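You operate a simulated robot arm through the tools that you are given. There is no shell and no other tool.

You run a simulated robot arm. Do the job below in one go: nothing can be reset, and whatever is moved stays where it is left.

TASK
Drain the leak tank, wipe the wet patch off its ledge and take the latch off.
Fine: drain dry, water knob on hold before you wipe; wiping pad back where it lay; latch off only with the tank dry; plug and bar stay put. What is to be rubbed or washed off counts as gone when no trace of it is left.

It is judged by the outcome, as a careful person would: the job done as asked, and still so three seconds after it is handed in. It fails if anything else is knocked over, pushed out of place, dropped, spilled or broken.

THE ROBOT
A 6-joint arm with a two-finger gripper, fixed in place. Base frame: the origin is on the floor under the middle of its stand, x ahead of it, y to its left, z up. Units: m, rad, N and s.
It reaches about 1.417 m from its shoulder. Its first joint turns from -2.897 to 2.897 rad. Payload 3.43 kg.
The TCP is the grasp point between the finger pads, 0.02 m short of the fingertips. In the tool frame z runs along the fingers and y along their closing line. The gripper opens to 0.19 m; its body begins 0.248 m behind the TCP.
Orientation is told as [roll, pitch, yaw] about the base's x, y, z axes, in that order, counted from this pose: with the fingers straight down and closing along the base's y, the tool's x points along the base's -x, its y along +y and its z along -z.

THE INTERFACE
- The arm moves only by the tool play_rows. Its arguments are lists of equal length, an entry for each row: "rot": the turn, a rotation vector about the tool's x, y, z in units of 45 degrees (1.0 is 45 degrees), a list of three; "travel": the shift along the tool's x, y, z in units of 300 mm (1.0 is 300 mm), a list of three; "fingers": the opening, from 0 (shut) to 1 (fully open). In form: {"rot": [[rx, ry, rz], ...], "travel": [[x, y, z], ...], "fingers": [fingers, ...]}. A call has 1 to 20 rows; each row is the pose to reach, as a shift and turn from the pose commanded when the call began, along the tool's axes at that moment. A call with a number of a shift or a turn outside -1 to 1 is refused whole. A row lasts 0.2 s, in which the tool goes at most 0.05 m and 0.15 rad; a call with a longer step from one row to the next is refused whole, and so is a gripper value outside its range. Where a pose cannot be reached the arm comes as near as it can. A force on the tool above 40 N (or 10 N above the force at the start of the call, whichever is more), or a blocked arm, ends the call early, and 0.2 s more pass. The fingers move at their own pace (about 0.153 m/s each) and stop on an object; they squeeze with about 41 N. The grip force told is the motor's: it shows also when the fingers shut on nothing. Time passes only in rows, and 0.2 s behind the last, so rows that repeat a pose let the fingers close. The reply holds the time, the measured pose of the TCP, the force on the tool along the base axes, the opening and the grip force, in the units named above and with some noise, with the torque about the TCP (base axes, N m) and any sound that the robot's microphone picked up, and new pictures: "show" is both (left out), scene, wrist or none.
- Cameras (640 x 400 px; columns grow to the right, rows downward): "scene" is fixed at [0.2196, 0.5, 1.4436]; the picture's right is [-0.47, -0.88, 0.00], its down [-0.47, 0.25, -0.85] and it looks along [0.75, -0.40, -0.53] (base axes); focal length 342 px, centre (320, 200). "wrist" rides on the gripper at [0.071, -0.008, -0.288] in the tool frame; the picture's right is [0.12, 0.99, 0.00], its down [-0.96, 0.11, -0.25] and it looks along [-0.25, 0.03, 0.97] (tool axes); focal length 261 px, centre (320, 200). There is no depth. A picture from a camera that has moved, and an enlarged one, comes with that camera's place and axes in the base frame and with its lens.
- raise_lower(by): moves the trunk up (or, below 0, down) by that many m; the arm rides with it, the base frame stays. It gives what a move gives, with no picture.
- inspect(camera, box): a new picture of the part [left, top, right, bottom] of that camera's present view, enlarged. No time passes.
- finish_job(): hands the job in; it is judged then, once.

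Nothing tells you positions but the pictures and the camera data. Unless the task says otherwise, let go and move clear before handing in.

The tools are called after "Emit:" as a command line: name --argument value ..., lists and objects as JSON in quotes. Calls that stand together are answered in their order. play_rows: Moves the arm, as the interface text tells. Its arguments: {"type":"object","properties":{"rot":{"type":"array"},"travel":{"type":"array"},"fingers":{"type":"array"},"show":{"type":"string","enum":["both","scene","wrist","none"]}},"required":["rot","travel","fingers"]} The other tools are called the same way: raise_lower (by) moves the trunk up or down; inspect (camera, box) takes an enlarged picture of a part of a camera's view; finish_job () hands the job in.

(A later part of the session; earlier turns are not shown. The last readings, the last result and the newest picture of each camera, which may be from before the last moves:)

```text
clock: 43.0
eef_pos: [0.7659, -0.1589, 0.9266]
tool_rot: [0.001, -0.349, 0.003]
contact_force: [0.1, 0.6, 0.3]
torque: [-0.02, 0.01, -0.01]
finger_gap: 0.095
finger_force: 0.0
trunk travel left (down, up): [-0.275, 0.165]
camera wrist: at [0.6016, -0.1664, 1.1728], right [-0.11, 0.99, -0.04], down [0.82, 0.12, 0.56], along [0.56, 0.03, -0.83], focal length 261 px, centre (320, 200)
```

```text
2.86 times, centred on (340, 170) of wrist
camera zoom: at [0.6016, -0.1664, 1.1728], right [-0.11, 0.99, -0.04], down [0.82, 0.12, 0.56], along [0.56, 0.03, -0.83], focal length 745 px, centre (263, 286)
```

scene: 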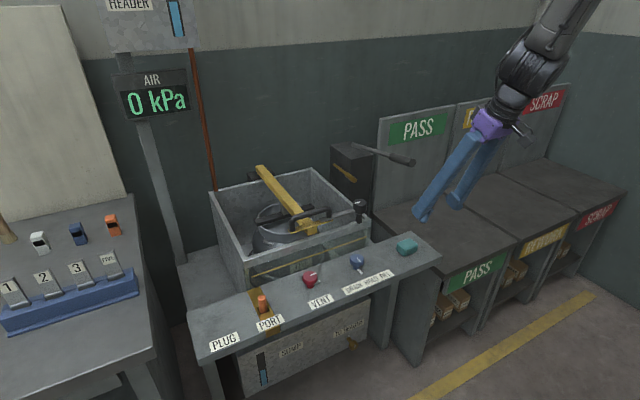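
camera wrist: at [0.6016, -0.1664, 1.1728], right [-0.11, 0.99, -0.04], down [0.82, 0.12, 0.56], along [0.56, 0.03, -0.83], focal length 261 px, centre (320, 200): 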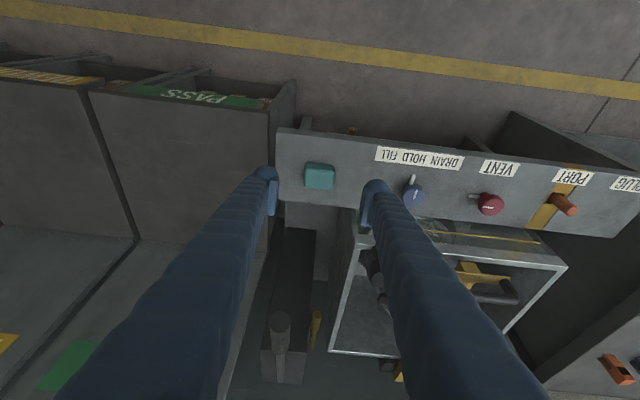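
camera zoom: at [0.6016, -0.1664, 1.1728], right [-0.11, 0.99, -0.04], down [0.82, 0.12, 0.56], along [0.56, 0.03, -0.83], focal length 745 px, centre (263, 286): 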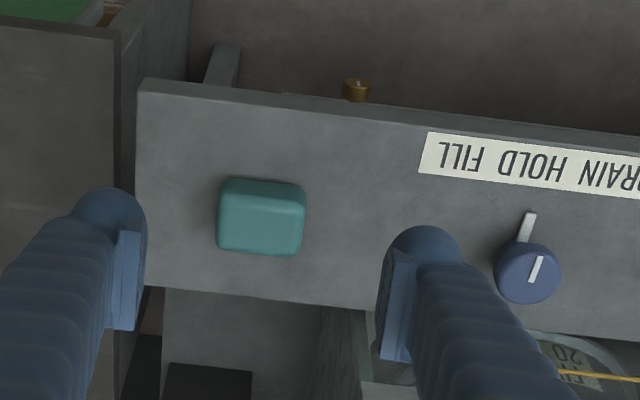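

The pad and knob match their original pictures and the patch is gone. Now the latch: I'll bring the tool upright and look down on it.

Emit:
play_rows --rot '[[0, 0.1, 0], [0, 0.2, 0], [0, 0.3, 0], [0, 0.4, 0], [0, 0.444, 0], [0, 0.444, 0], [0, 0.444, 0]]' --travel '[[-0.05, 0.06, -0.06], [-0.11, 0.13, -0.1], [-0.18, 0.2, -0.14], [-0.25, 0.28, -0.18], [-0.32, 0.36, -0.2], [-0.38, 0.443, -0.217], [-0.38, 0.443, -0.217]]' --fingers '[0.5, 0.5, 0.5, 0.5, 0.5, 0.5, 0.5]'

Emit:
inspect --camera "wrist" --box '[220, 130, 480, 330]'

Emit:
inspect --camera "scene" --box '[250, 150, 430, 260]'

```text
clock: 44.6
eef_pos: [0.8133, -0.0362, 0.9949]
tool_rot: [0.168, -0.1, -0.005]
contact_force: [-1.1, -0.6, -0.1]
torque: [-0.04, 0.02, 0.01]
finger_gap: 0.0949
finger_force: 0.1
out of reach, approached as far as the arm can: row 2, 3, 4, 5, 6, 7
trunk travel left (down, up): [-0.275, 0.165]
camera wrist: at [0.7149, -0.0907, 1.2683], right [-0.13, 0.98, 0.15], down [0.93, 0.07, 0.36], along [0.34, 0.19, -0.92], focal length 261 px, centre (320, 200)
```

scene: 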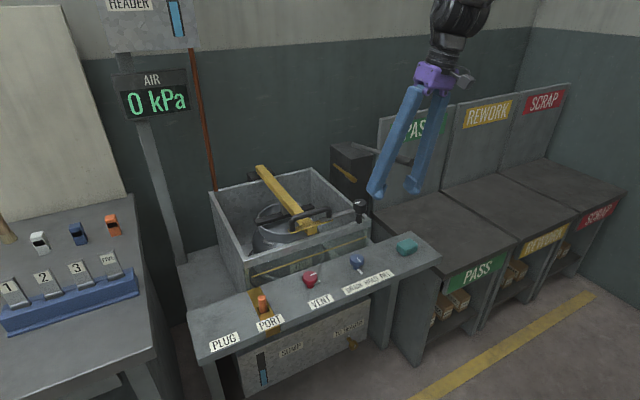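
wrist: 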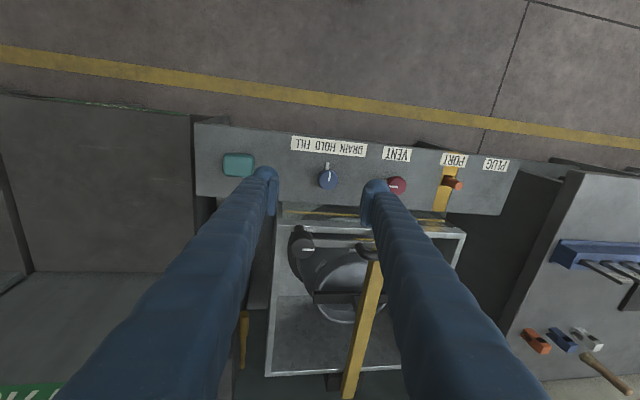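

```text
2.00 times, centred on (350, 230) of wrist
camera zoom: at [0.7149, -0.0907, 1.2683], right [-0.13, 0.98, 0.15], down [0.93, 0.07, 0.36], along [0.34, 0.19, -0.92], focal length 521 px, centre (260, 140)
```

zoom: 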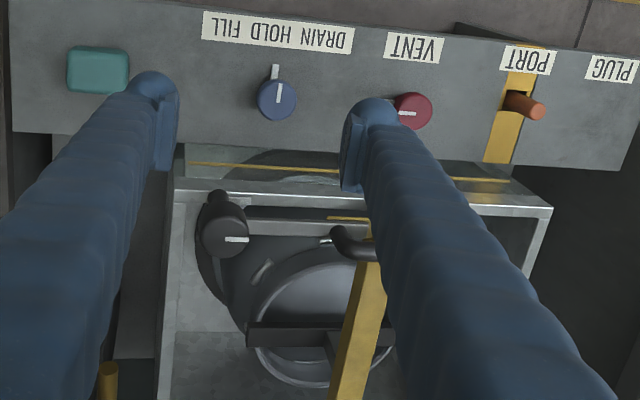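

```text
3.56 times, centred on (340, 205) of scene
camera zoom: at [0.2196, 0.5, 1.4436], right [-0.47, -0.88, 0.0], down [-0.47, 0.25, -0.85], along [0.75, -0.4, -0.53], focal length 1217 px, centre (249, 182)
```

zoom: 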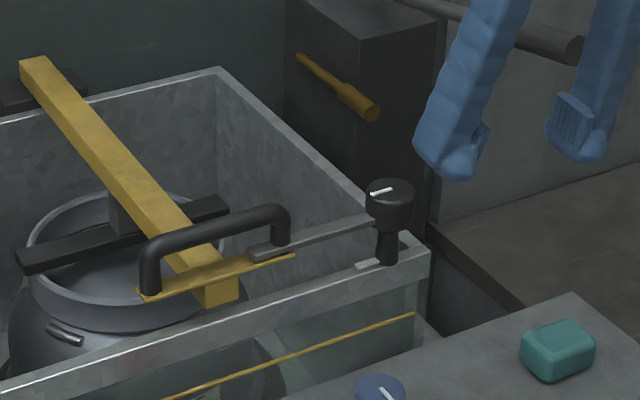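

The arm is lagging behind the command again. I'll let it settle and look again.

Emit:
play_rows --rot '[[0, 0, 0], [0, 0, 0], [0, 0, 0]]' --travel '[[0, 0, 0], [0, 0, 0], [0, 0, 0]]' --fingers '[0.5, 0.5, 0.5]'

Emit:
inspect --camera "wrist" --box '[220, 130, 480, 330]'

Emit:
inspect --camera "scene" --box '[320, 185, 390, 230]'

```text
clock: 45.4
eef_pos: [0.8123, -0.0367, 0.9942]
tool_rot: [0.167, -0.099, -0.005]
contact_force: [0.0, -0.3, 0.2]
torque: [0.02, 0.01, -0.01]
finger_gap: 0.0949
finger_force: 0.1
trunk travel left (down, up): [-0.275, 0.165]
camera wrist: at [0.7149, -0.0913, 1.268], right [-0.13, 0.98, 0.15], down [0.93, 0.07, 0.36], along [0.34, 0.19, -0.92], focal length 261 px, centre (320, 200)
```

scene: 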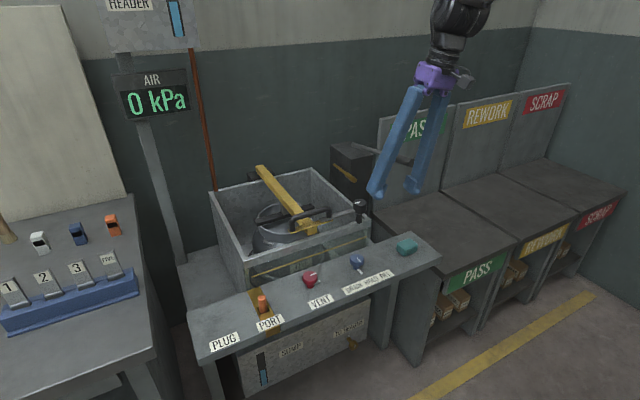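
wrist: 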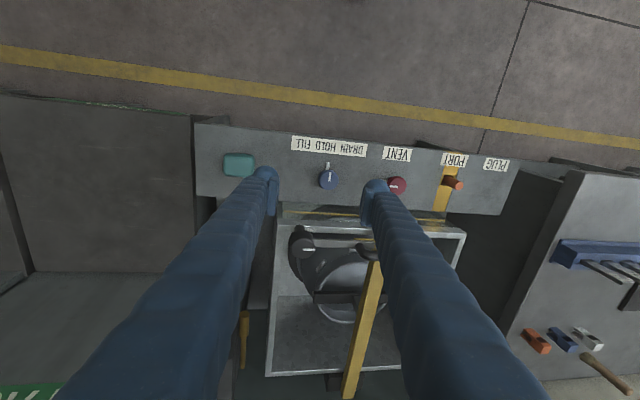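

```text
2.00 times, centred on (350, 230) of wrist
camera zoom: at [0.7149, -0.0913, 1.268], right [-0.13, 0.98, 0.15], down [0.93, 0.07, 0.36], along [0.34, 0.19, -0.92], focal length 521 px, centre (260, 140)
```

zoom: 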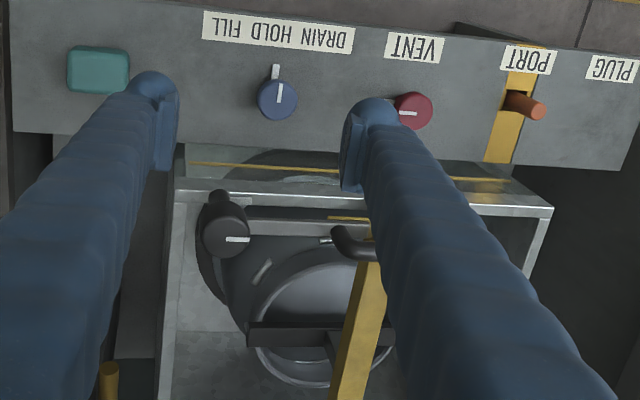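

```text
8.89 times, centred on (355, 208) of scene
camera zoom: at [0.2196, 0.5, 1.4436], right [-0.47, -0.88, 0.0], down [-0.47, 0.25, -0.85], along [0.75, -0.4, -0.53], focal length 3042 px, centre (9, 133)
```

zoom: 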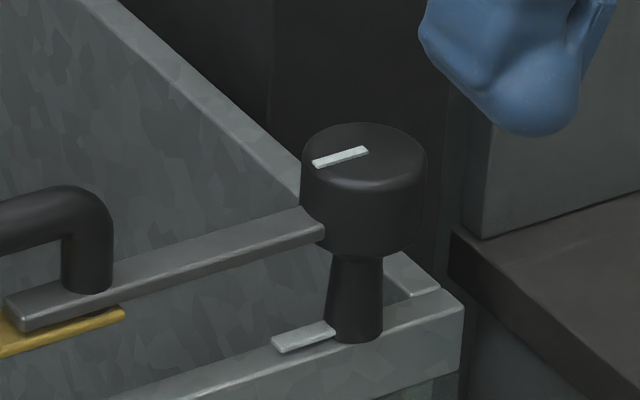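

The arm's wrist is in an awkward configuration. I'll back off to open space near the starting pose and square the tool up there.

Emit:
play_rows --rot '[[0, 0, 0], [0, 0, 0], [0, 0, 0], [0.05, 0.03, 0], [0.1, 0.06, 0], [0.15, 0.09, 0], [0.2, 0.12, 0], [0.2127, 0.126, 0], [0.2127, 0.126, 0]]' --travel '[[0.03, -0.04, -0.12], [0.06, -0.1, -0.24], [0.09, -0.18, -0.36], [0.1, -0.27, -0.46], [0.1, -0.36, -0.55], [0.1, -0.45, -0.62], [0.1, -0.55, -0.67], [0.1, -0.6, -0.7], [0.1, -0.6, -0.7]]' --fingers '[0.5, 0.5, 0.5, 0.5, 0.5, 0.5, 0.5, 0.5, 0.5]'

```text
clock: 47.4
eef_pos: [0.7407, -0.2417, 1.1366]
tool_rot: [0.172, -0.151, -0.011]
contact_force: [0.2, 0.2, -0.5]
torque: [0.0, -0.01, 0.0]
finger_gap: 0.0949
finger_force: 0.0
out of reach, approached as far as the arm can: row 3, 4, 5, 6, 7, 8, 9
trunk travel left (down, up): [-0.275, 0.165]
camera wrist: at [0.6276, -0.2984, 1.4047], right [-0.13, 0.98, 0.15], down [0.91, 0.06, 0.4], along [0.39, 0.19, -0.9], focal length 261 px, centre (320, 200)
```

scene: 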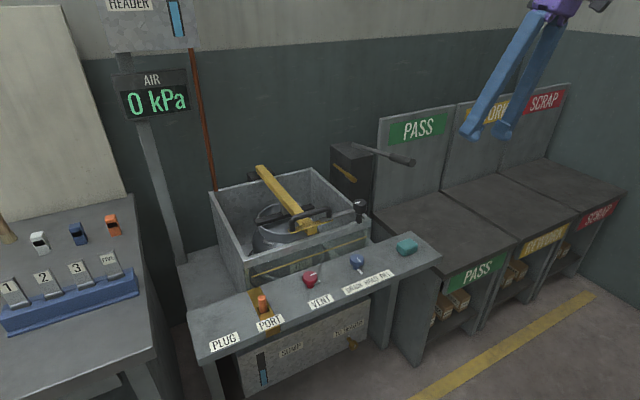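
wrist: 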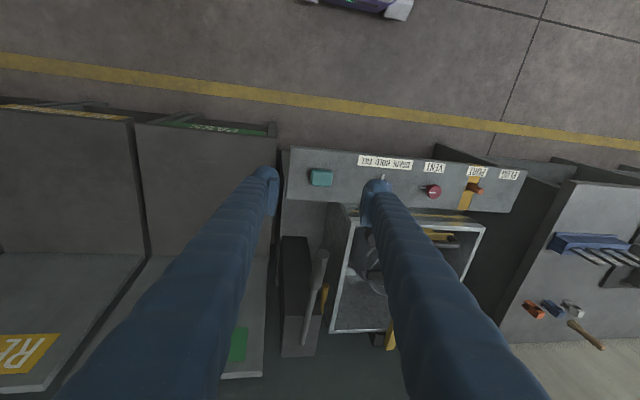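

A wrist joint is at its limit because the tilted tool lined up with the forearm. In this open space I'll swing the tool around the side of that alignment and back to vertical.

Emit:
play_rows --rot '[[-0.1, 0.0, 0], [-0.2, 0.05, 0], [-0.25, 0.12, 0], [-0.25, 0.19, 0], [-0.25, 0.19, 0]]' --travel '[[0, 0, 0], [0, 0, 0], [0, 0, 0], [0, 0, 0], [0, 0, 0]]' --fingers '[0.5, 0.5, 0.5, 0.5, 0.5]' --show "scene"

```text
clock: 48.6
eef_pos: [0.7413, -0.2415, 1.1353]
tool_rot: [0.365, -0.006, 0.03]
contact_force: [0.2, 0.6, -0.3]
torque: [0.0, -0.02, -0.01]
finger_gap: 0.0951
finger_force: 0.1
trunk travel left (down, up): [-0.275, 0.165]
```

scene: 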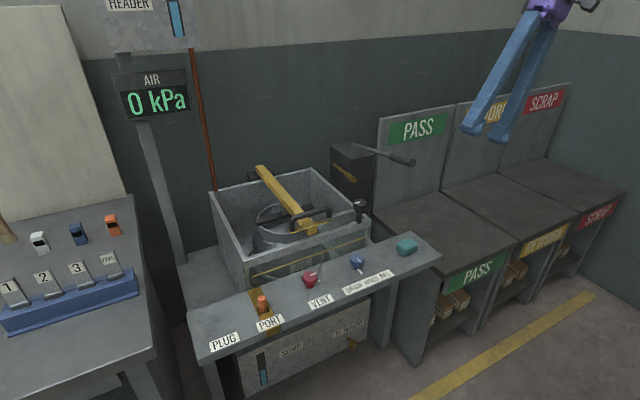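

That worked. I'll keep swinging around to a forward pitch, then take out the roll and finish vertical.

Emit:
play_rows --rot '[[0, 0.12, 0], [0, 0.25, 0], [0.12, 0.25, 0], [0.25, 0.25, 0], [0.37, 0.25, 0], [0.46, 0.22, 0], [0.46, 0.12, 0], [0.46, 0.0, 0], [0.46, 0.0, 0]]' --travel '[[0, 0, 0], [0, 0, 0], [0, 0, 0], [0, 0, 0], [0, 0, 0], [0, 0, 0], [0, 0, 0], [0, 0, 0], [0, 0, 0]]' --fingers '[0.5, 0.5, 0.5, 0.5, 0.5, 0.5, 0.5, 0.5, 0.5]' --show "scene"

```text
clock: 50.6
eef_pos: [0.7191, -0.2335, 1.1066]
tool_rot: [0.158, -0.149, 0.017]
contact_force: [-0.1, -0.7, 0.0]
torque: [0.16, -0.19, -0.01]
finger_gap: 0.095
finger_force: 0.0
out of reach, approached as far as the arm can: row 2, 3, 4, 5, 6, 7, 8, 9
trunk travel left (down, up): [-0.275, 0.165]
```

scene: 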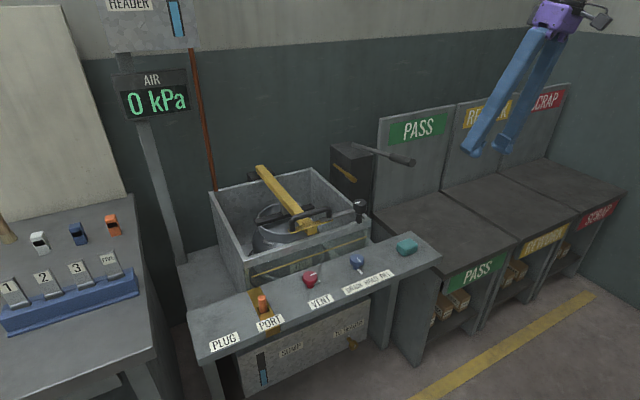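

Blocked on that side, so I'll go around the other way: tilt back, across to negative roll, then forward.

Emit:
play_rows --rot '[[0, -0.15, 0], [0.05, -0.3, 0], [0.12, -0.42, 0], [0.2, -0.5, 0], [0.27, -0.52, 0], [0.27, -0.52, 0]]' --travel '[[0, 0, 0], [0, 0, 0], [0, 0, 0], [0, 0, 0], [0, 0, 0], [0, 0, 0]]' --fingers '[0.5, 0.5, 0.5, 0.5, 0.5, 0.5]' --show "scene"

```text
clock: 52.0
eef_pos: [0.7204, -0.2349, 1.1055]
tool_rot: [-0.052, -0.555, -0.004]
contact_force: [0.1, -0.2, -0.1]
torque: [-0.02, -0.02, -0.01]
finger_gap: 0.0951
finger_force: 0.0
trunk travel left (down, up): [-0.275, 0.165]
```

scene: 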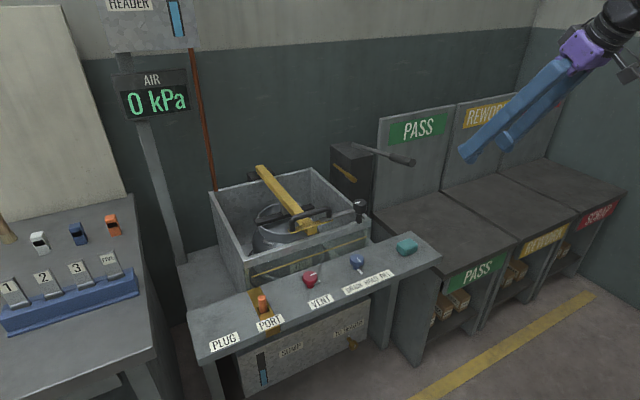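

That's fine. Next, roll to the negative side.

Emit:
play_rows --rot '[[0.15, 0, 0], [0.3, 0, 0], [0.446, 0, 0], [0.5, 0, 0], [0.5, 0, 0]]' --travel '[[0, 0, 0], [0, 0, 0], [0, 0, 0], [0, 0, 0], [0, 0, 0]]' --fingers '[0.5, 0.5, 0.5, 0.5, 0.5]' --show "none"

Emit:
play_rows --rot '[[0, 0.13, -0.055], [0, 0.27, -0.11], [0, 0.4, -0.17], [0, 0.5, -0.21], [0, 0.6, -0.25], [0, 0.6, -0.25]]' --travel '[[0, 0, 0], [0, 0, 0], [0, 0, 0], [0, 0, 0], [0, 0, 0], [0, 0, 0]]' --fingers '[0.5, 0.5, 0.5, 0.5, 0.5, 0.5]' --show "scene"

```text
clock: 53.4
eef_pos: [0.8121, -0.1559, 1.1433]
tool_rot: [-0.664, -0.535, 0.654]
contact_force: [0.5, -0.3, 0.3]
torque: [0.07, -0.04, 0.06]
finger_gap: 0.0951
finger_force: 0.1
out of reach, approached as far as the arm can: row 1, 2, 3, 4
trunk travel left (down, up): [-0.275, 0.165]
stopped in row 5: the arm was blocked; the commanded pose is now the measured one
```

```text
clock: 54.8
eef_pos: [0.8109, -0.1559, 1.1431]
tool_rot: [-0.626, -0.039, 0.523]
contact_force: [0.4, 0.1, -0.3]
torque: [0.01, 0.01, 0.02]
finger_gap: 0.095
finger_force: 0.1
trunk travel left (down, up): [-0.275, 0.165]
```

scene: 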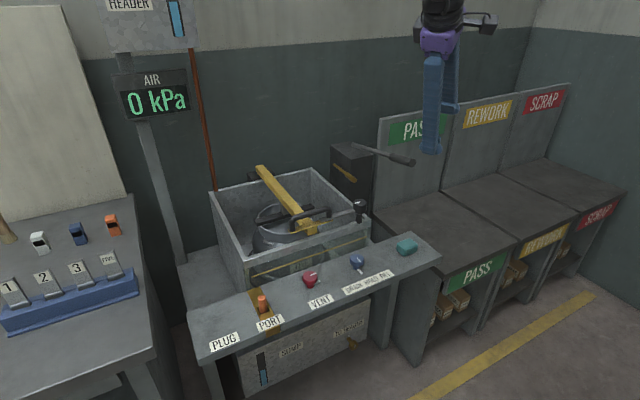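

The wrist has swung through to the other side. I'll take out the remaining roll and yaw to get vertical.

Emit:
play_rows --rot '[[-0.1275, 0.0425, 0.1047], [-0.255, 0.085, 0.2093], [-0.3825, 0.1275, 0.314], [-0.51, 0.17, 0.4187], [-0.6375, 0.2125, 0.5233], [-0.765, 0.255, 0.628], [-0.765, 0.255, 0.628]]' --travel '[[0, 0, 0], [0, 0, 0], [0, 0, 0], [0, 0, 0], [0, 0, 0], [0, 0, 0], [0, 0, 0]]' --fingers '[0.5, 0.5, 0.5, 0.5, 0.5, 0.5, 0.5]' --show "scene"

```text
clock: 56.4
eef_pos: [0.7867, -0.134, 1.1112]
tool_rot: [-0.218, -0.053, -0.01]
contact_force: [0.4, -0.2, -0.2]
torque: [0.16, 0.06, 0.01]
finger_gap: 0.095
finger_force: 0.0
out of reach, approached as far as the arm can: row 2, 3, 4, 5, 6, 7
trunk travel left (down, up): [-0.275, 0.165]
```

scene: 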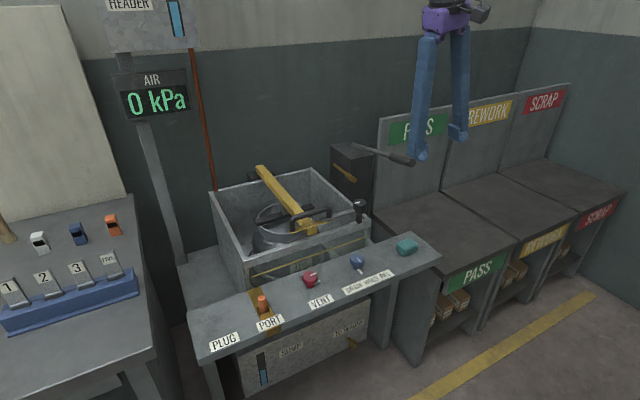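

Still limited about 0.2 rad short of vertical. I'll test whether a yaw turn frees it, since the latch grip needs a yawed hand anyway.

Emit:
play_rows --rot '[[0, 0, -0.15], [0, 0, -0.3], [-0.05, 0, -0.45], [-0.1, 0, -0.6], [-0.17, -0.01, -0.73], [-0.23, -0.02, -0.85], [-0.29, -0.034, -0.907], [-0.29, -0.034, -0.907]]' --travel '[[0, 0, 0], [0, 0, 0], [0, 0, 0], [0, 0, 0], [0, 0, 0], [0, 0, 0], [0, 0, 0], [0, 0, 0]]' --fingers '[0.5, 0.5, 0.5, 0.5, 0.5, 0.5, 0.5, 0.5]' --show "scene"

```text
clock: 58.2
eef_pos: [0.7685, -0.0932, 1.0896]
tool_rot: [-0.284, -0.034, 0.168]
contact_force: [-0.6, -0.3, -1.1]
torque: [0.01, -0.01, 0.01]
finger_gap: 0.0951
finger_force: 0.1
out of reach, approached as far as the arm can: row 1, 2, 3, 4, 5, 6, 7, 8
trunk travel left (down, up): [-0.275, 0.165]
```

scene: 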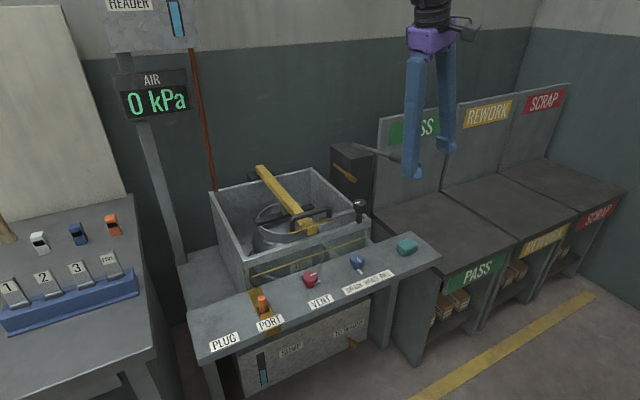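

A yaw in the plus direction is blocked, so the last joint is at its plus limit. I'll unwind it in the minus direction.

Emit:
play_rows --rot '[[0, 0, 0.16], [0, 0, 0.32], [0, 0, 0.48], [0, 0, 0.64], [0, 0, 0.8], [0, 0, 0.8]]' --travel '[[0, 0, -0.02], [0, 0, -0.04], [0, 0, -0.06], [0, 0, -0.08], [0, 0, -0.1], [0, 0, -0.1]]' --fingers '[0.5, 0.5, 0.5, 0.5, 0.5, 0.5]' --show "none"

```text
clock: 59.6
eef_pos: [0.7626, -0.0852, 1.1191]
tool_rot: [-0.209, -0.19, -0.444]
contact_force: [0.6, -0.6, 1.0]
torque: [-0.02, 0.03, 0.05]
finger_gap: 0.0951
finger_force: 0.0
trunk travel left (down, up): [-0.275, 0.165]
```

That works. I'm taking out the remaining tilt at yaw about -0.6.

Emit:
play_rows --rot '[[-0.06, 0.065, 0.043], [-0.123, 0.13, 0.086], [-0.185, 0.196, 0.129], [-0.246, 0.261, 0.172], [-0.246, 0.261, 0.172]]' --travel '[[0, 0, 0], [0, 0, 0], [0, 0, 0], [0, 0, 0], [0, 0, 0]]' --fingers '[0.5, 0.5, 0.5, 0.5, 0.5]' --show "scene"

```text
clock: 60.8
eef_pos: [0.7637, -0.0862, 1.1193]
tool_rot: [-0.162, -0.152, -0.488]
contact_force: [-0.7, 0.4, 0.1]
torque: [-0.01, 0.03, 0.02]
finger_gap: 0.0952
finger_force: 0.1
out of reach, approached as far as the arm can: row 2, 3, 4, 5
trunk travel left (down, up): [-0.275, 0.165]
```

scene: 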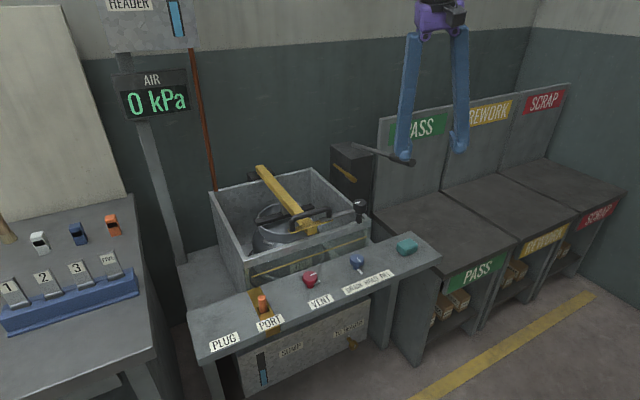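

I need to see how the arm itself is posed. I'll lower the trunk 0.15 m, which the hand can safely do here in front of the ledge, and look at the arm in the scene camera.

Emit:
raise_lower --by -0.15

Emit:
inspect --camera "scene" --box '[320, 0, 640, 200]'

Emit:
inspect --camera "wrist" --box '[0, 0, 640, 400]'

```text
clock: 62.5
eef_pos: [0.764, -0.0864, 0.9683]
tool_rot: [-0.162, -0.151, -0.488]
contact_force: [-0.3, 0.8, -0.1]
torque: [-0.03, -0.03, 0.01]
finger_gap: 0.0949
finger_force: 0.0
trunk travel left (down, up): [-0.125, 0.315]
```

```text
2.00 times, centred on (480, 100) of scene
camera zoom: at [0.2196, 0.5, 1.4436], right [-0.47, -0.88, 0.0], down [-0.47, 0.25, -0.85], along [0.75, -0.4, -0.53], focal length 684 px, centre (0, 400)
```

zoom: 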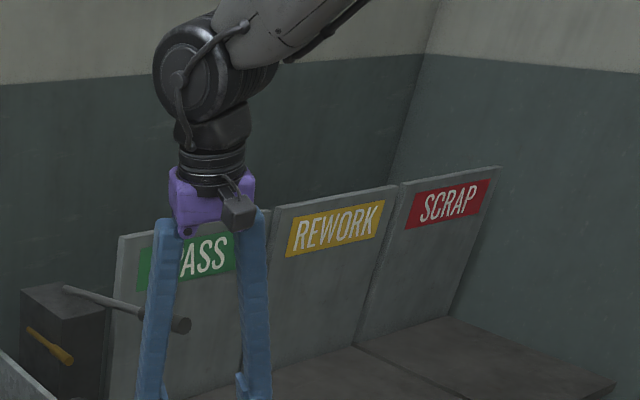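

```text
1.00 times, centred on (320, 200) of wrist (not enlarged: the box is as wide or as high as the picture)
camera zoom: at [0.6813, 0.001, 1.2404], right [0.38, 0.91, -0.18], down [0.88, -0.29, 0.37], along [0.28, -0.29, -0.91], focal length 261 px, centre (320, 200)
```

zoom: 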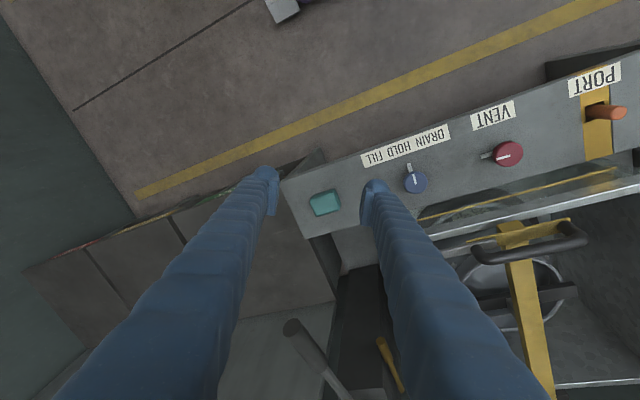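

Emit:
play_rows --rot '[[0, 0, 0]]' --travel '[[0, 0, 0]]' --fingers '[0.5]' --show "scene"

Emit:
inspect --camera "scene" --box '[370, 0, 530, 110]'

```text
clock: 63.0
eef_pos: [0.7637, -0.0867, 0.9679]
tool_rot: [-0.163, -0.151, -0.487]
contact_force: [0.7, 0.1, 0.5]
torque: [0.0, -0.03, 0.01]
finger_gap: 0.0951
finger_force: 0.1
trunk travel left (down, up): [-0.125, 0.315]
```

scene: 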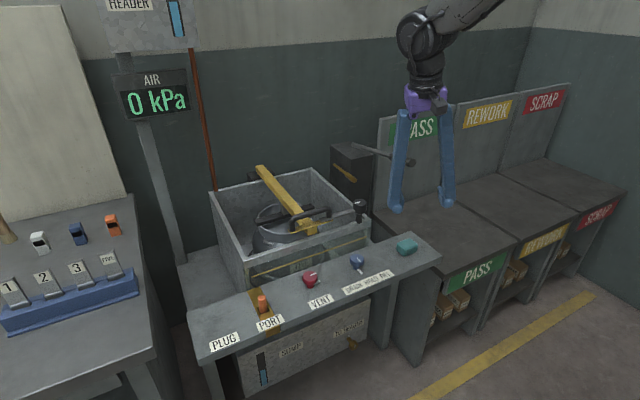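

```text
3.64 times, centred on (450, 55) of scene
camera zoom: at [0.2196, 0.5, 1.4436], right [-0.47, -0.88, 0.0], down [-0.47, 0.25, -0.85], along [0.75, -0.4, -0.53], focal length 1244 px, centre (-153, 727)
```

zoom: 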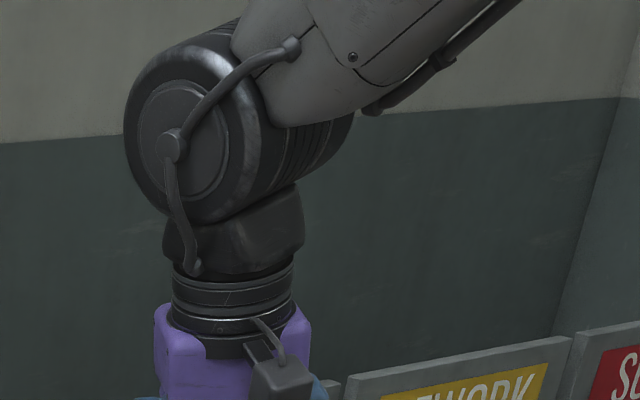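

The arm picture shows the forearm's roll joint is about half a turn off (flipped), with a limit near ±2.9 rad. To unflip it I must line the tool up with the forearm within the arm's own vertical plane (y≈0) and pass straight through. First I'll raise the trunk fully, which gives free room to work.

Emit:
raise_lower --by 0.315

Emit:
play_rows --rot '[[0, 0, 0], [0, 0, 0], [0, 0, 0], [0, 0, 0], [0, 0, 0], [0, 0, 0], [0, 0, 0]]' --travel '[[0.03, 0, 0.12], [0.06, 0.02, 0.24], [0.09, 0.03, 0.36], [0.12, 0.04, 0.48], [0.15, 0.05, 0.6], [0.18, 0.06, 0.72], [0.2, 0.06, 0.8]]' --fingers '[0.5, 0.5, 0.5, 0.5, 0.5, 0.5, 0.5]' --show "scene"

```text
clock: 66.1
eef_pos: [0.7641, -0.0853, 1.2826]
tool_rot: [-0.161, -0.151, -0.486]
contact_force: [-0.6, 0.2, 0.2]
torque: [0.02, 0.02, 0.0]
finger_gap: 0.0953
finger_force: 0.1
trunk travel left (down, up): [-0.44, 0.0]
```

```text
clock: 67.7
eef_pos: [0.7324, -0.0921, 1.0373]
tool_rot: [-0.162, -0.151, -0.487]
contact_force: [0.2, -0.5, -0.3]
torque: [-0.03, -0.01, -0.01]
finger_gap: 0.095
finger_force: 0.0
trunk travel left (down, up): [-0.44, 0.0]
```

scene: 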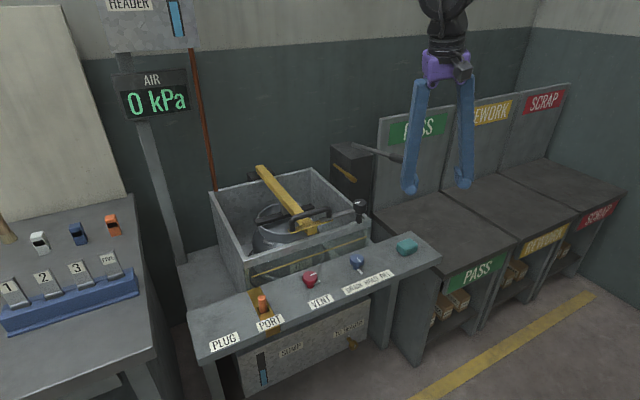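

No limits hit on the way down. I'll rotate to a plain backward tilt (pitch -0.7) and move to y≈0.

Emit:
play_rows --rot '[[-0.065, -0.105, -0.074], [-0.131, -0.209, -0.147], [-0.196, -0.314, -0.221], [-0.262, -0.418, -0.295], [-0.327, -0.523, -0.369], [-0.393, -0.627, -0.442], [-0.458, -0.732, -0.516], [-0.458, -0.732, -0.516]]' --travel '[[0.02, 0.038, -0.009], [0.04, 0.075, -0.018], [0.06, 0.113, -0.028], [0.08, 0.15, -0.037], [0.1, 0.19, -0.046], [0.12, 0.226, -0.056], [0.142, 0.264, -0.065], [0.142, 0.264, -0.065]]' --fingers '[0.5, 0.5, 0.5, 0.5, 0.5, 0.5, 0.5, 0.5]' --show "scene"

```text
clock: 69.5
eef_pos: [0.7322, -0.0006, 1.0388]
tool_rot: [0.004, -0.703, -0.001]
contact_force: [-1.3, -0.5, 0.4]
torque: [-0.06, -0.02, -0.05]
finger_gap: 0.095
finger_force: 0.0
out of reach, approached as far as the arm can: row 3
trunk travel left (down, up): [-0.44, 0.0]
```

scene: 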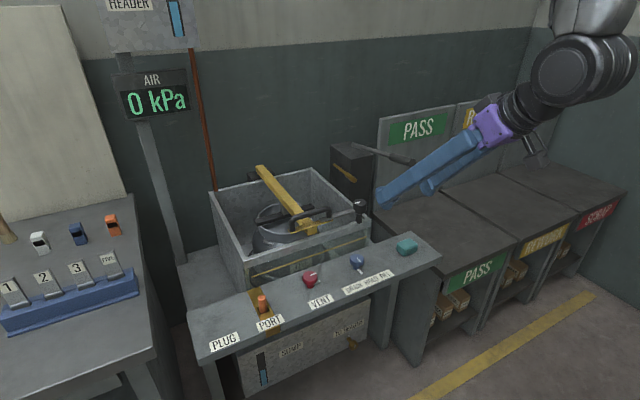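

The tool is now clearly past the forearm line, in the arm's plane. I'll bring it straight back toward vertical with a pure in-plane pitch.

Emit:
play_rows --rot '[[0, 0.1, 0], [0, 0.2, 0], [0, 0.3, 0], [0, 0.4, 0], [0, 0.5, 0], [0, 0.6, 0], [0, 0.7, 0], [0, 0.8, 0], [0, 0.895, 0], [0, 0.895, 0]]' --travel '[[0, 0, 0], [0, 0, 0], [0, 0, 0], [0, 0, 0], [0, 0, 0], [0, 0, 0], [0, 0, 0], [0, 0, 0], [0, 0, 0], [0, 0, 0]]' --fingers '[0.5, 0.5, 0.5, 0.5, 0.5, 0.5, 0.5, 0.5, 0.5, 0.5]' --show "scene"

```text
clock: 71.7
eef_pos: [0.7325, -0.0014, 1.0384]
tool_rot: [0.001, 0.003, 0.0]
contact_force: [-0.4, -0.1, 0.1]
torque: [-0.01, 0.0, -0.02]
finger_gap: 0.0946
finger_force: 0.1
trunk travel left (down, up): [-0.44, 0.0]
```

scene: 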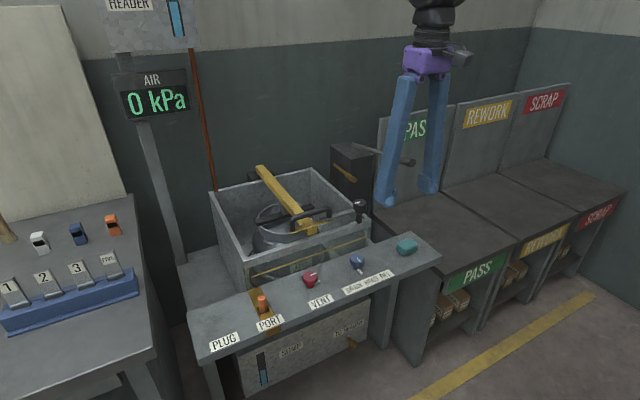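

The wrist is back in its normal configuration with the tool vertical. I'll return the trunk to its original height, then hover high above the latch knob.

Emit:
raise_lower --by -0.165

Emit:
play_rows --rot '[[0, 0, 0], [0, 0, 0], [0, 0, 0], [0, 0, 0], [0, 0, 0], [0, 0, 0], [0, 0, 0], [0, 0, 0], [0, 0, 0]]' --travel '[[0, 0, -0.15], [0, 0, -0.3], [0, 0, -0.45], [0, 0, -0.55], [-0.14, -0.03, -0.58], [-0.28, -0.06, -0.58], [-0.42, -0.083, -0.58], [-0.5, -0.083, -0.58], [-0.5, -0.083, -0.58]]' --fingers '[0.5, 0.5, 0.5, 0.5, 0.5, 0.5, 0.5, 0.5, 0.5]'

Emit:
inspect --camera "wrist" --box '[220, 120, 420, 260]'

Emit:
inspect --camera "scene" --box '[250, 150, 430, 260]'

```text
clock: 73.5
eef_pos: [0.7314, -0.002, 0.8717]
tool_rot: [0.001, 0.002, -0.001]
contact_force: [0.6, 0.6, 0.3]
torque: [0.01, -0.01, -0.04]
finger_gap: 0.0949
finger_force: 0.1
trunk travel left (down, up): [-0.275, 0.165]
```

```text
clock: 75.5
eef_pos: [0.8836, -0.0263, 1.0463]
tool_rot: [0.001, 0.001, 0.0]
contact_force: [-1.0, -0.9, -0.8]
torque: [0.0, -0.03, -0.02]
finger_gap: 0.0952
finger_force: 0.0
trunk travel left (down, up): [-0.275, 0.165]
camera wrist: at [0.8131, -0.0346, 1.3338], right [-0.12, 0.99, 0.0], down [0.96, 0.12, 0.25], along [0.24, 0.03, -0.97], focal length 261 px, centre (320, 200)
```

scene: 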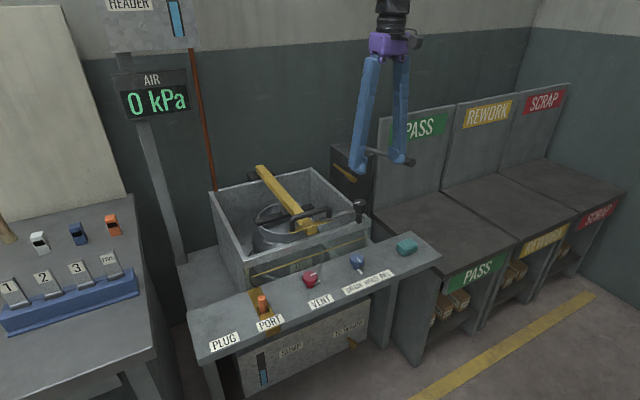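
wrist: 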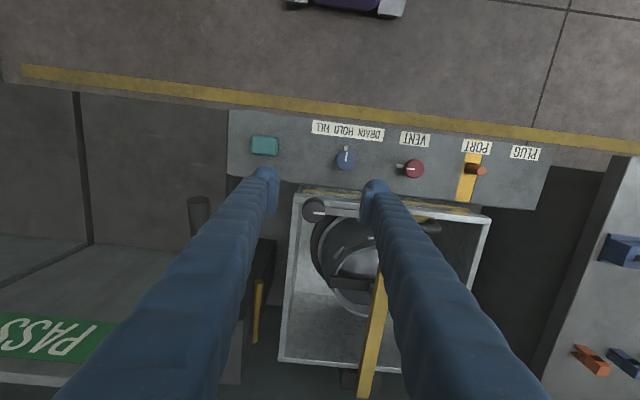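

```text
2.86 times, centred on (320, 190) of wrist
camera zoom: at [0.8131, -0.0346, 1.3338], right [-0.12, 0.99, 0.0], down [0.96, 0.12, 0.25], along [0.24, 0.03, -0.97], focal length 745 px, centre (320, 229)
```

zoom: 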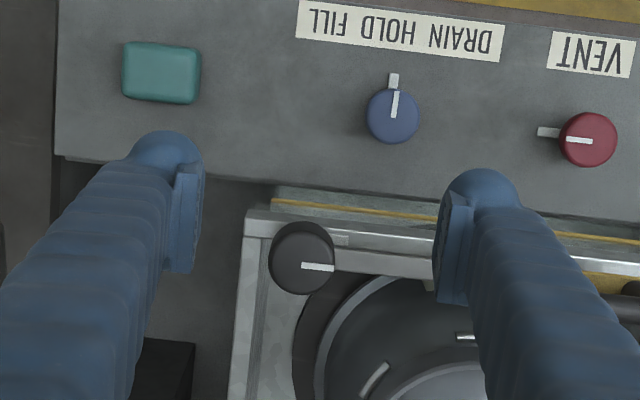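

```text
3.56 times, centred on (340, 205) of scene
camera zoom: at [0.2196, 0.5, 1.4436], right [-0.47, -0.88, 0.0], down [-0.47, 0.25, -0.85], along [0.75, -0.4, -0.53], focal length 1217 px, centre (249, 182)
```

zoom: 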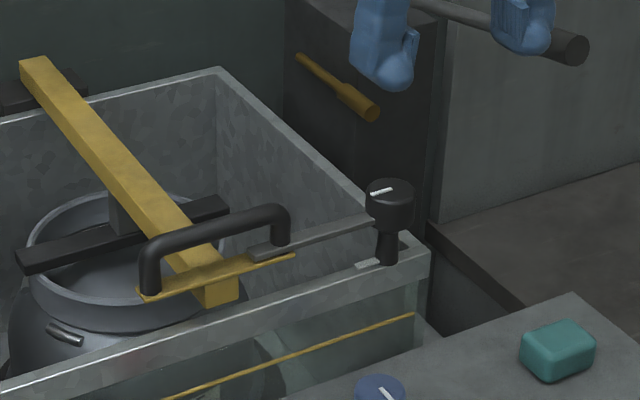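

The latch knob's centre is near (0.952, -0.030) with its top at z≈0.872, and its arm points +y over the bar's flange. I'll turn the hand to close along x, so the fingers clear the arm, staying high up.

Emit:
play_rows --rot '[[0, 0, -0.17], [0, 0, -0.34], [0, 0, -0.51], [0, 0, -0.68], [0, 0, -0.85], [0, 0, -1.0], [0, 0, -1.0]]' --travel '[[0, 0, 0], [0, 0, 0], [0, 0, 0], [0, 0, 0], [0, 0, 0], [0, 0, 0], [0, 0, 0]]' --fingers '[0.5, 0.5, 0.5, 0.5, 0.5, 0.5, 0.5]' --show "none"

Emit:
play_rows --rot '[[0, 0, -0.17], [0, 0, -0.34], [0, 0, -0.51], [0, 0, -0.68], [0, 0, -0.85], [0, 0, -1.0], [0, 0, -1.0]]' --travel '[[0, 0, 0], [0, 0, 0], [0, 0, 0], [0, 0, 0], [0, 0, 0], [0, 0, 0], [0, 0, 0]]' --fingers '[0.5, 0.5, 0.5, 0.5, 0.5, 0.5, 0.5]'

```text
clock: 77.2
eef_pos: [0.8831, -0.0273, 1.0468]
tool_rot: [0.001, 0.0, 0.787]
contact_force: [-0.4, 0.4, 0.5]
torque: [0.01, -0.02, 0.02]
finger_gap: 0.0949
finger_force: 0.0
trunk travel left (down, up): [-0.275, 0.165]
```

```text
clock: 78.8
eef_pos: [0.8833, -0.026, 1.0452]
tool_rot: [0.001, -0.002, 1.574]
contact_force: [0.4, -0.6, -0.7]
torque: [-0.06, -0.02, -0.04]
finger_gap: 0.0952
finger_force: 0.0
trunk travel left (down, up): [-0.275, 0.165]
camera wrist: at [0.892, -0.0961, 1.3335], right [-0.99, -0.12, 0.0], down [-0.12, 0.96, 0.25], along [-0.03, 0.25, -0.97], focal length 261 px, centre (320, 200)
```

scene: 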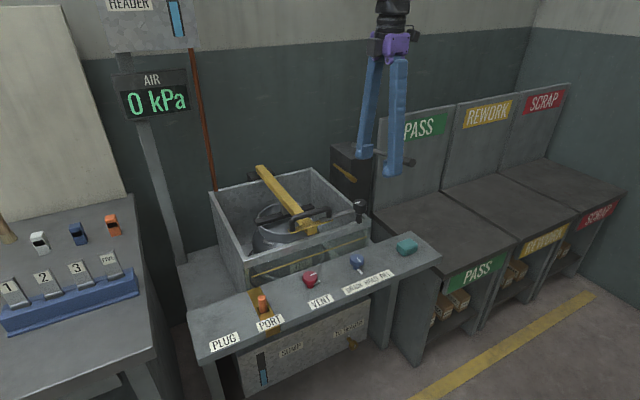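
wrist: 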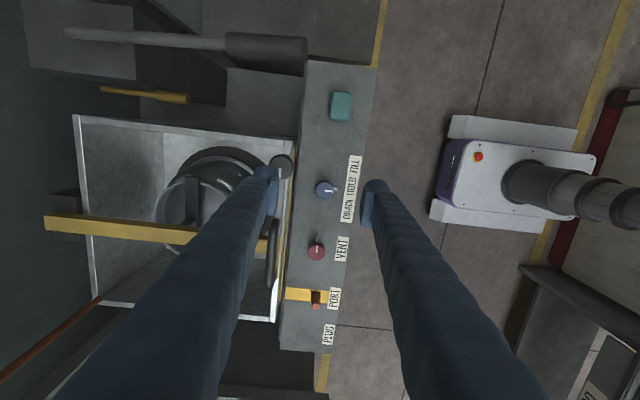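

The yaw is fine. I'll move over the latch knob and look.

Emit:
play_rows --rot '[[0, 0, 0], [0, 0, 0], [0, 0, 0], [0, 0, 0], [0, 0, 0]]' --travel '[[0.005, -0.1, 0.0], [0.011, -0.228, 0.05], [0.011, -0.228, 0.18], [0.011, -0.228, 0.3], [0.011, -0.228, 0.3]]' --fingers '[0.5, 0.5, 0.5, 0.5, 0.5]'

Emit:
inspect --camera "wrist" --box '[240, 130, 400, 250]'

Emit:
inspect --camera "scene" --box '[300, 120, 440, 250]'

```text
clock: 80.0
eef_pos: [0.9505, -0.0313, 0.9531]
tool_rot: [0.001, -0.002, 1.571]
contact_force: [-0.2, -1.2, 0.3]
torque: [0.03, 0.03, 0.0]
finger_gap: 0.0953
finger_force: 0.2
trunk travel left (down, up): [-0.275, 0.165]
camera wrist: at [0.9593, -0.1006, 1.2422], right [-0.99, -0.12, 0.0], down [-0.12, 0.96, 0.25], along [-0.03, 0.25, -0.97], focal length 261 px, centre (320, 200)
```

scene: 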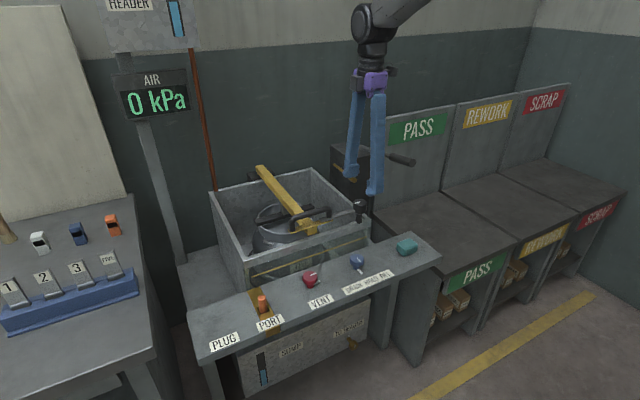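
wrist: 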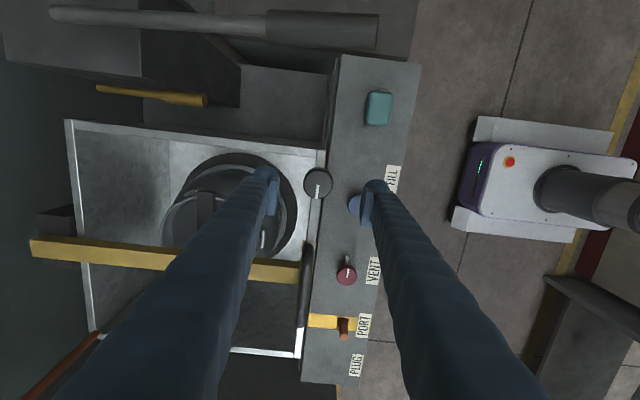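

```text
3.33 times, centred on (320, 190) of wrist
camera zoom: at [0.9593, -0.1006, 1.2422], right [-0.99, -0.12, 0.0], down [-0.12, 0.96, 0.25], along [-0.03, 0.25, -0.97], focal length 869 px, centre (320, 233)
```

zoom: 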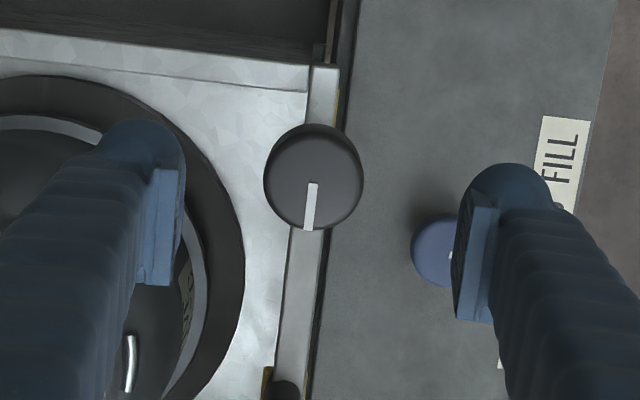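

```text
3.08 times, centred on (370, 185) of scene
camera zoom: at [0.2196, 0.5, 1.4436], right [-0.47, -0.88, 0.0], down [-0.47, 0.25, -0.85], along [0.75, -0.4, -0.53], focal length 1053 px, centre (166, 246)
```

zoom: 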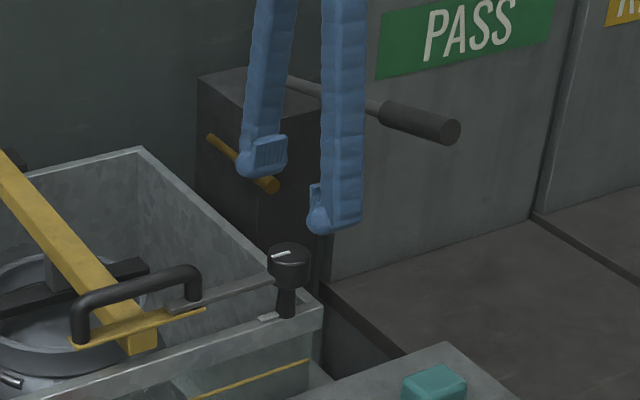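

The knob's centre is confirmed at (0.9534, -0.0303), with its pointer along +y. I'll descend with a finger on each x side and grip the cap.

Emit:
play_rows --rot '[[0, 0, 0], [0, 0, 0], [0, 0, 0], [0, 0, 0], [0, 0, 0], [0, 0, 0], [0, 0, 0], [0, 0, 0]]' --travel '[[0, -0.005, 0.1], [0, -0.005, 0.2], [0, -0.005, 0.28], [0, -0.005, 0.318], [0, -0.005, 0.318], [0, -0.005, 0.318], [0, -0.005, 0.318], [0, -0.005, 0.318]]' --fingers '[0.5, 0.5, 0.5, 0.5, 0.15, 0.15, 0.15, 0.15]'

Emit:
inspect --camera "scene" --box '[320, 170, 400, 230]'

Emit:
inspect --camera "wrist" --box '[240, 130, 400, 270]'

```text
clock: 81.8
eef_pos: [0.9537, -0.0296, 0.8608]
tool_rot: [0.001, -0.002, 1.568]
contact_force: [12.3, -0.7, -4.7]
torque: [0.0, -0.16, 0.01]
finger_gap: 0.0426
finger_force: 45.0
trunk travel left (down, up): [-0.275, 0.165]
camera wrist: at [0.9618, -0.1, 1.1469], right [-0.99, -0.12, 0.0], down [-0.12, 0.96, 0.25], along [-0.03, 0.25, -0.97], focal length 261 px, centre (320, 200)
```

scene: 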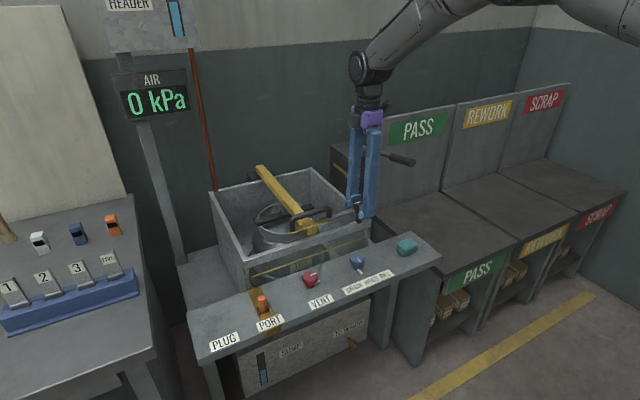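
wrist: 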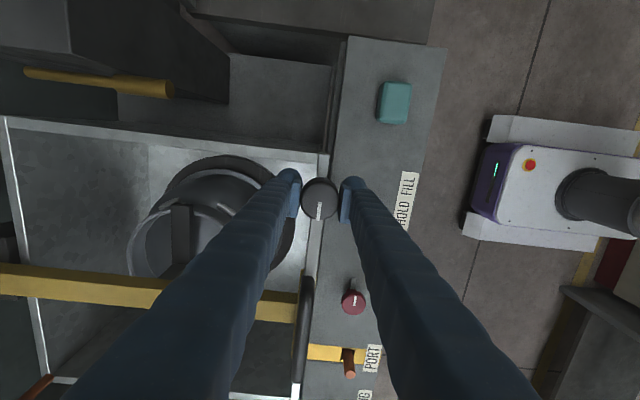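

```text
6.67 times, centred on (360, 200) of scene
camera zoom: at [0.2196, 0.5, 1.4436], right [-0.47, -0.88, 0.0], down [-0.47, 0.25, -0.85], along [0.75, -0.4, -0.53], focal length 2281 px, centre (53, 200)
```

zoom: 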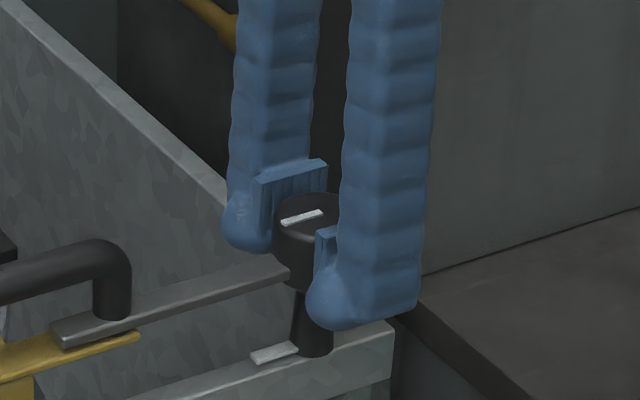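

```text
2.86 times, centred on (320, 200) of wrist
camera zoom: at [0.9618, -0.1, 1.1469], right [-0.99, -0.12, 0.0], down [-0.12, 0.96, 0.25], along [-0.03, 0.25, -0.97], focal length 745 px, centre (320, 200)
```

zoom: 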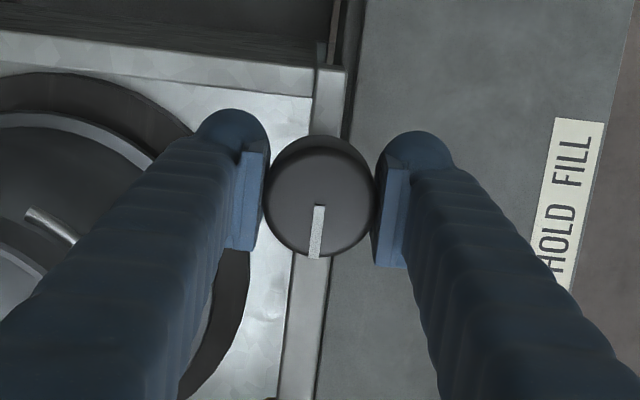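

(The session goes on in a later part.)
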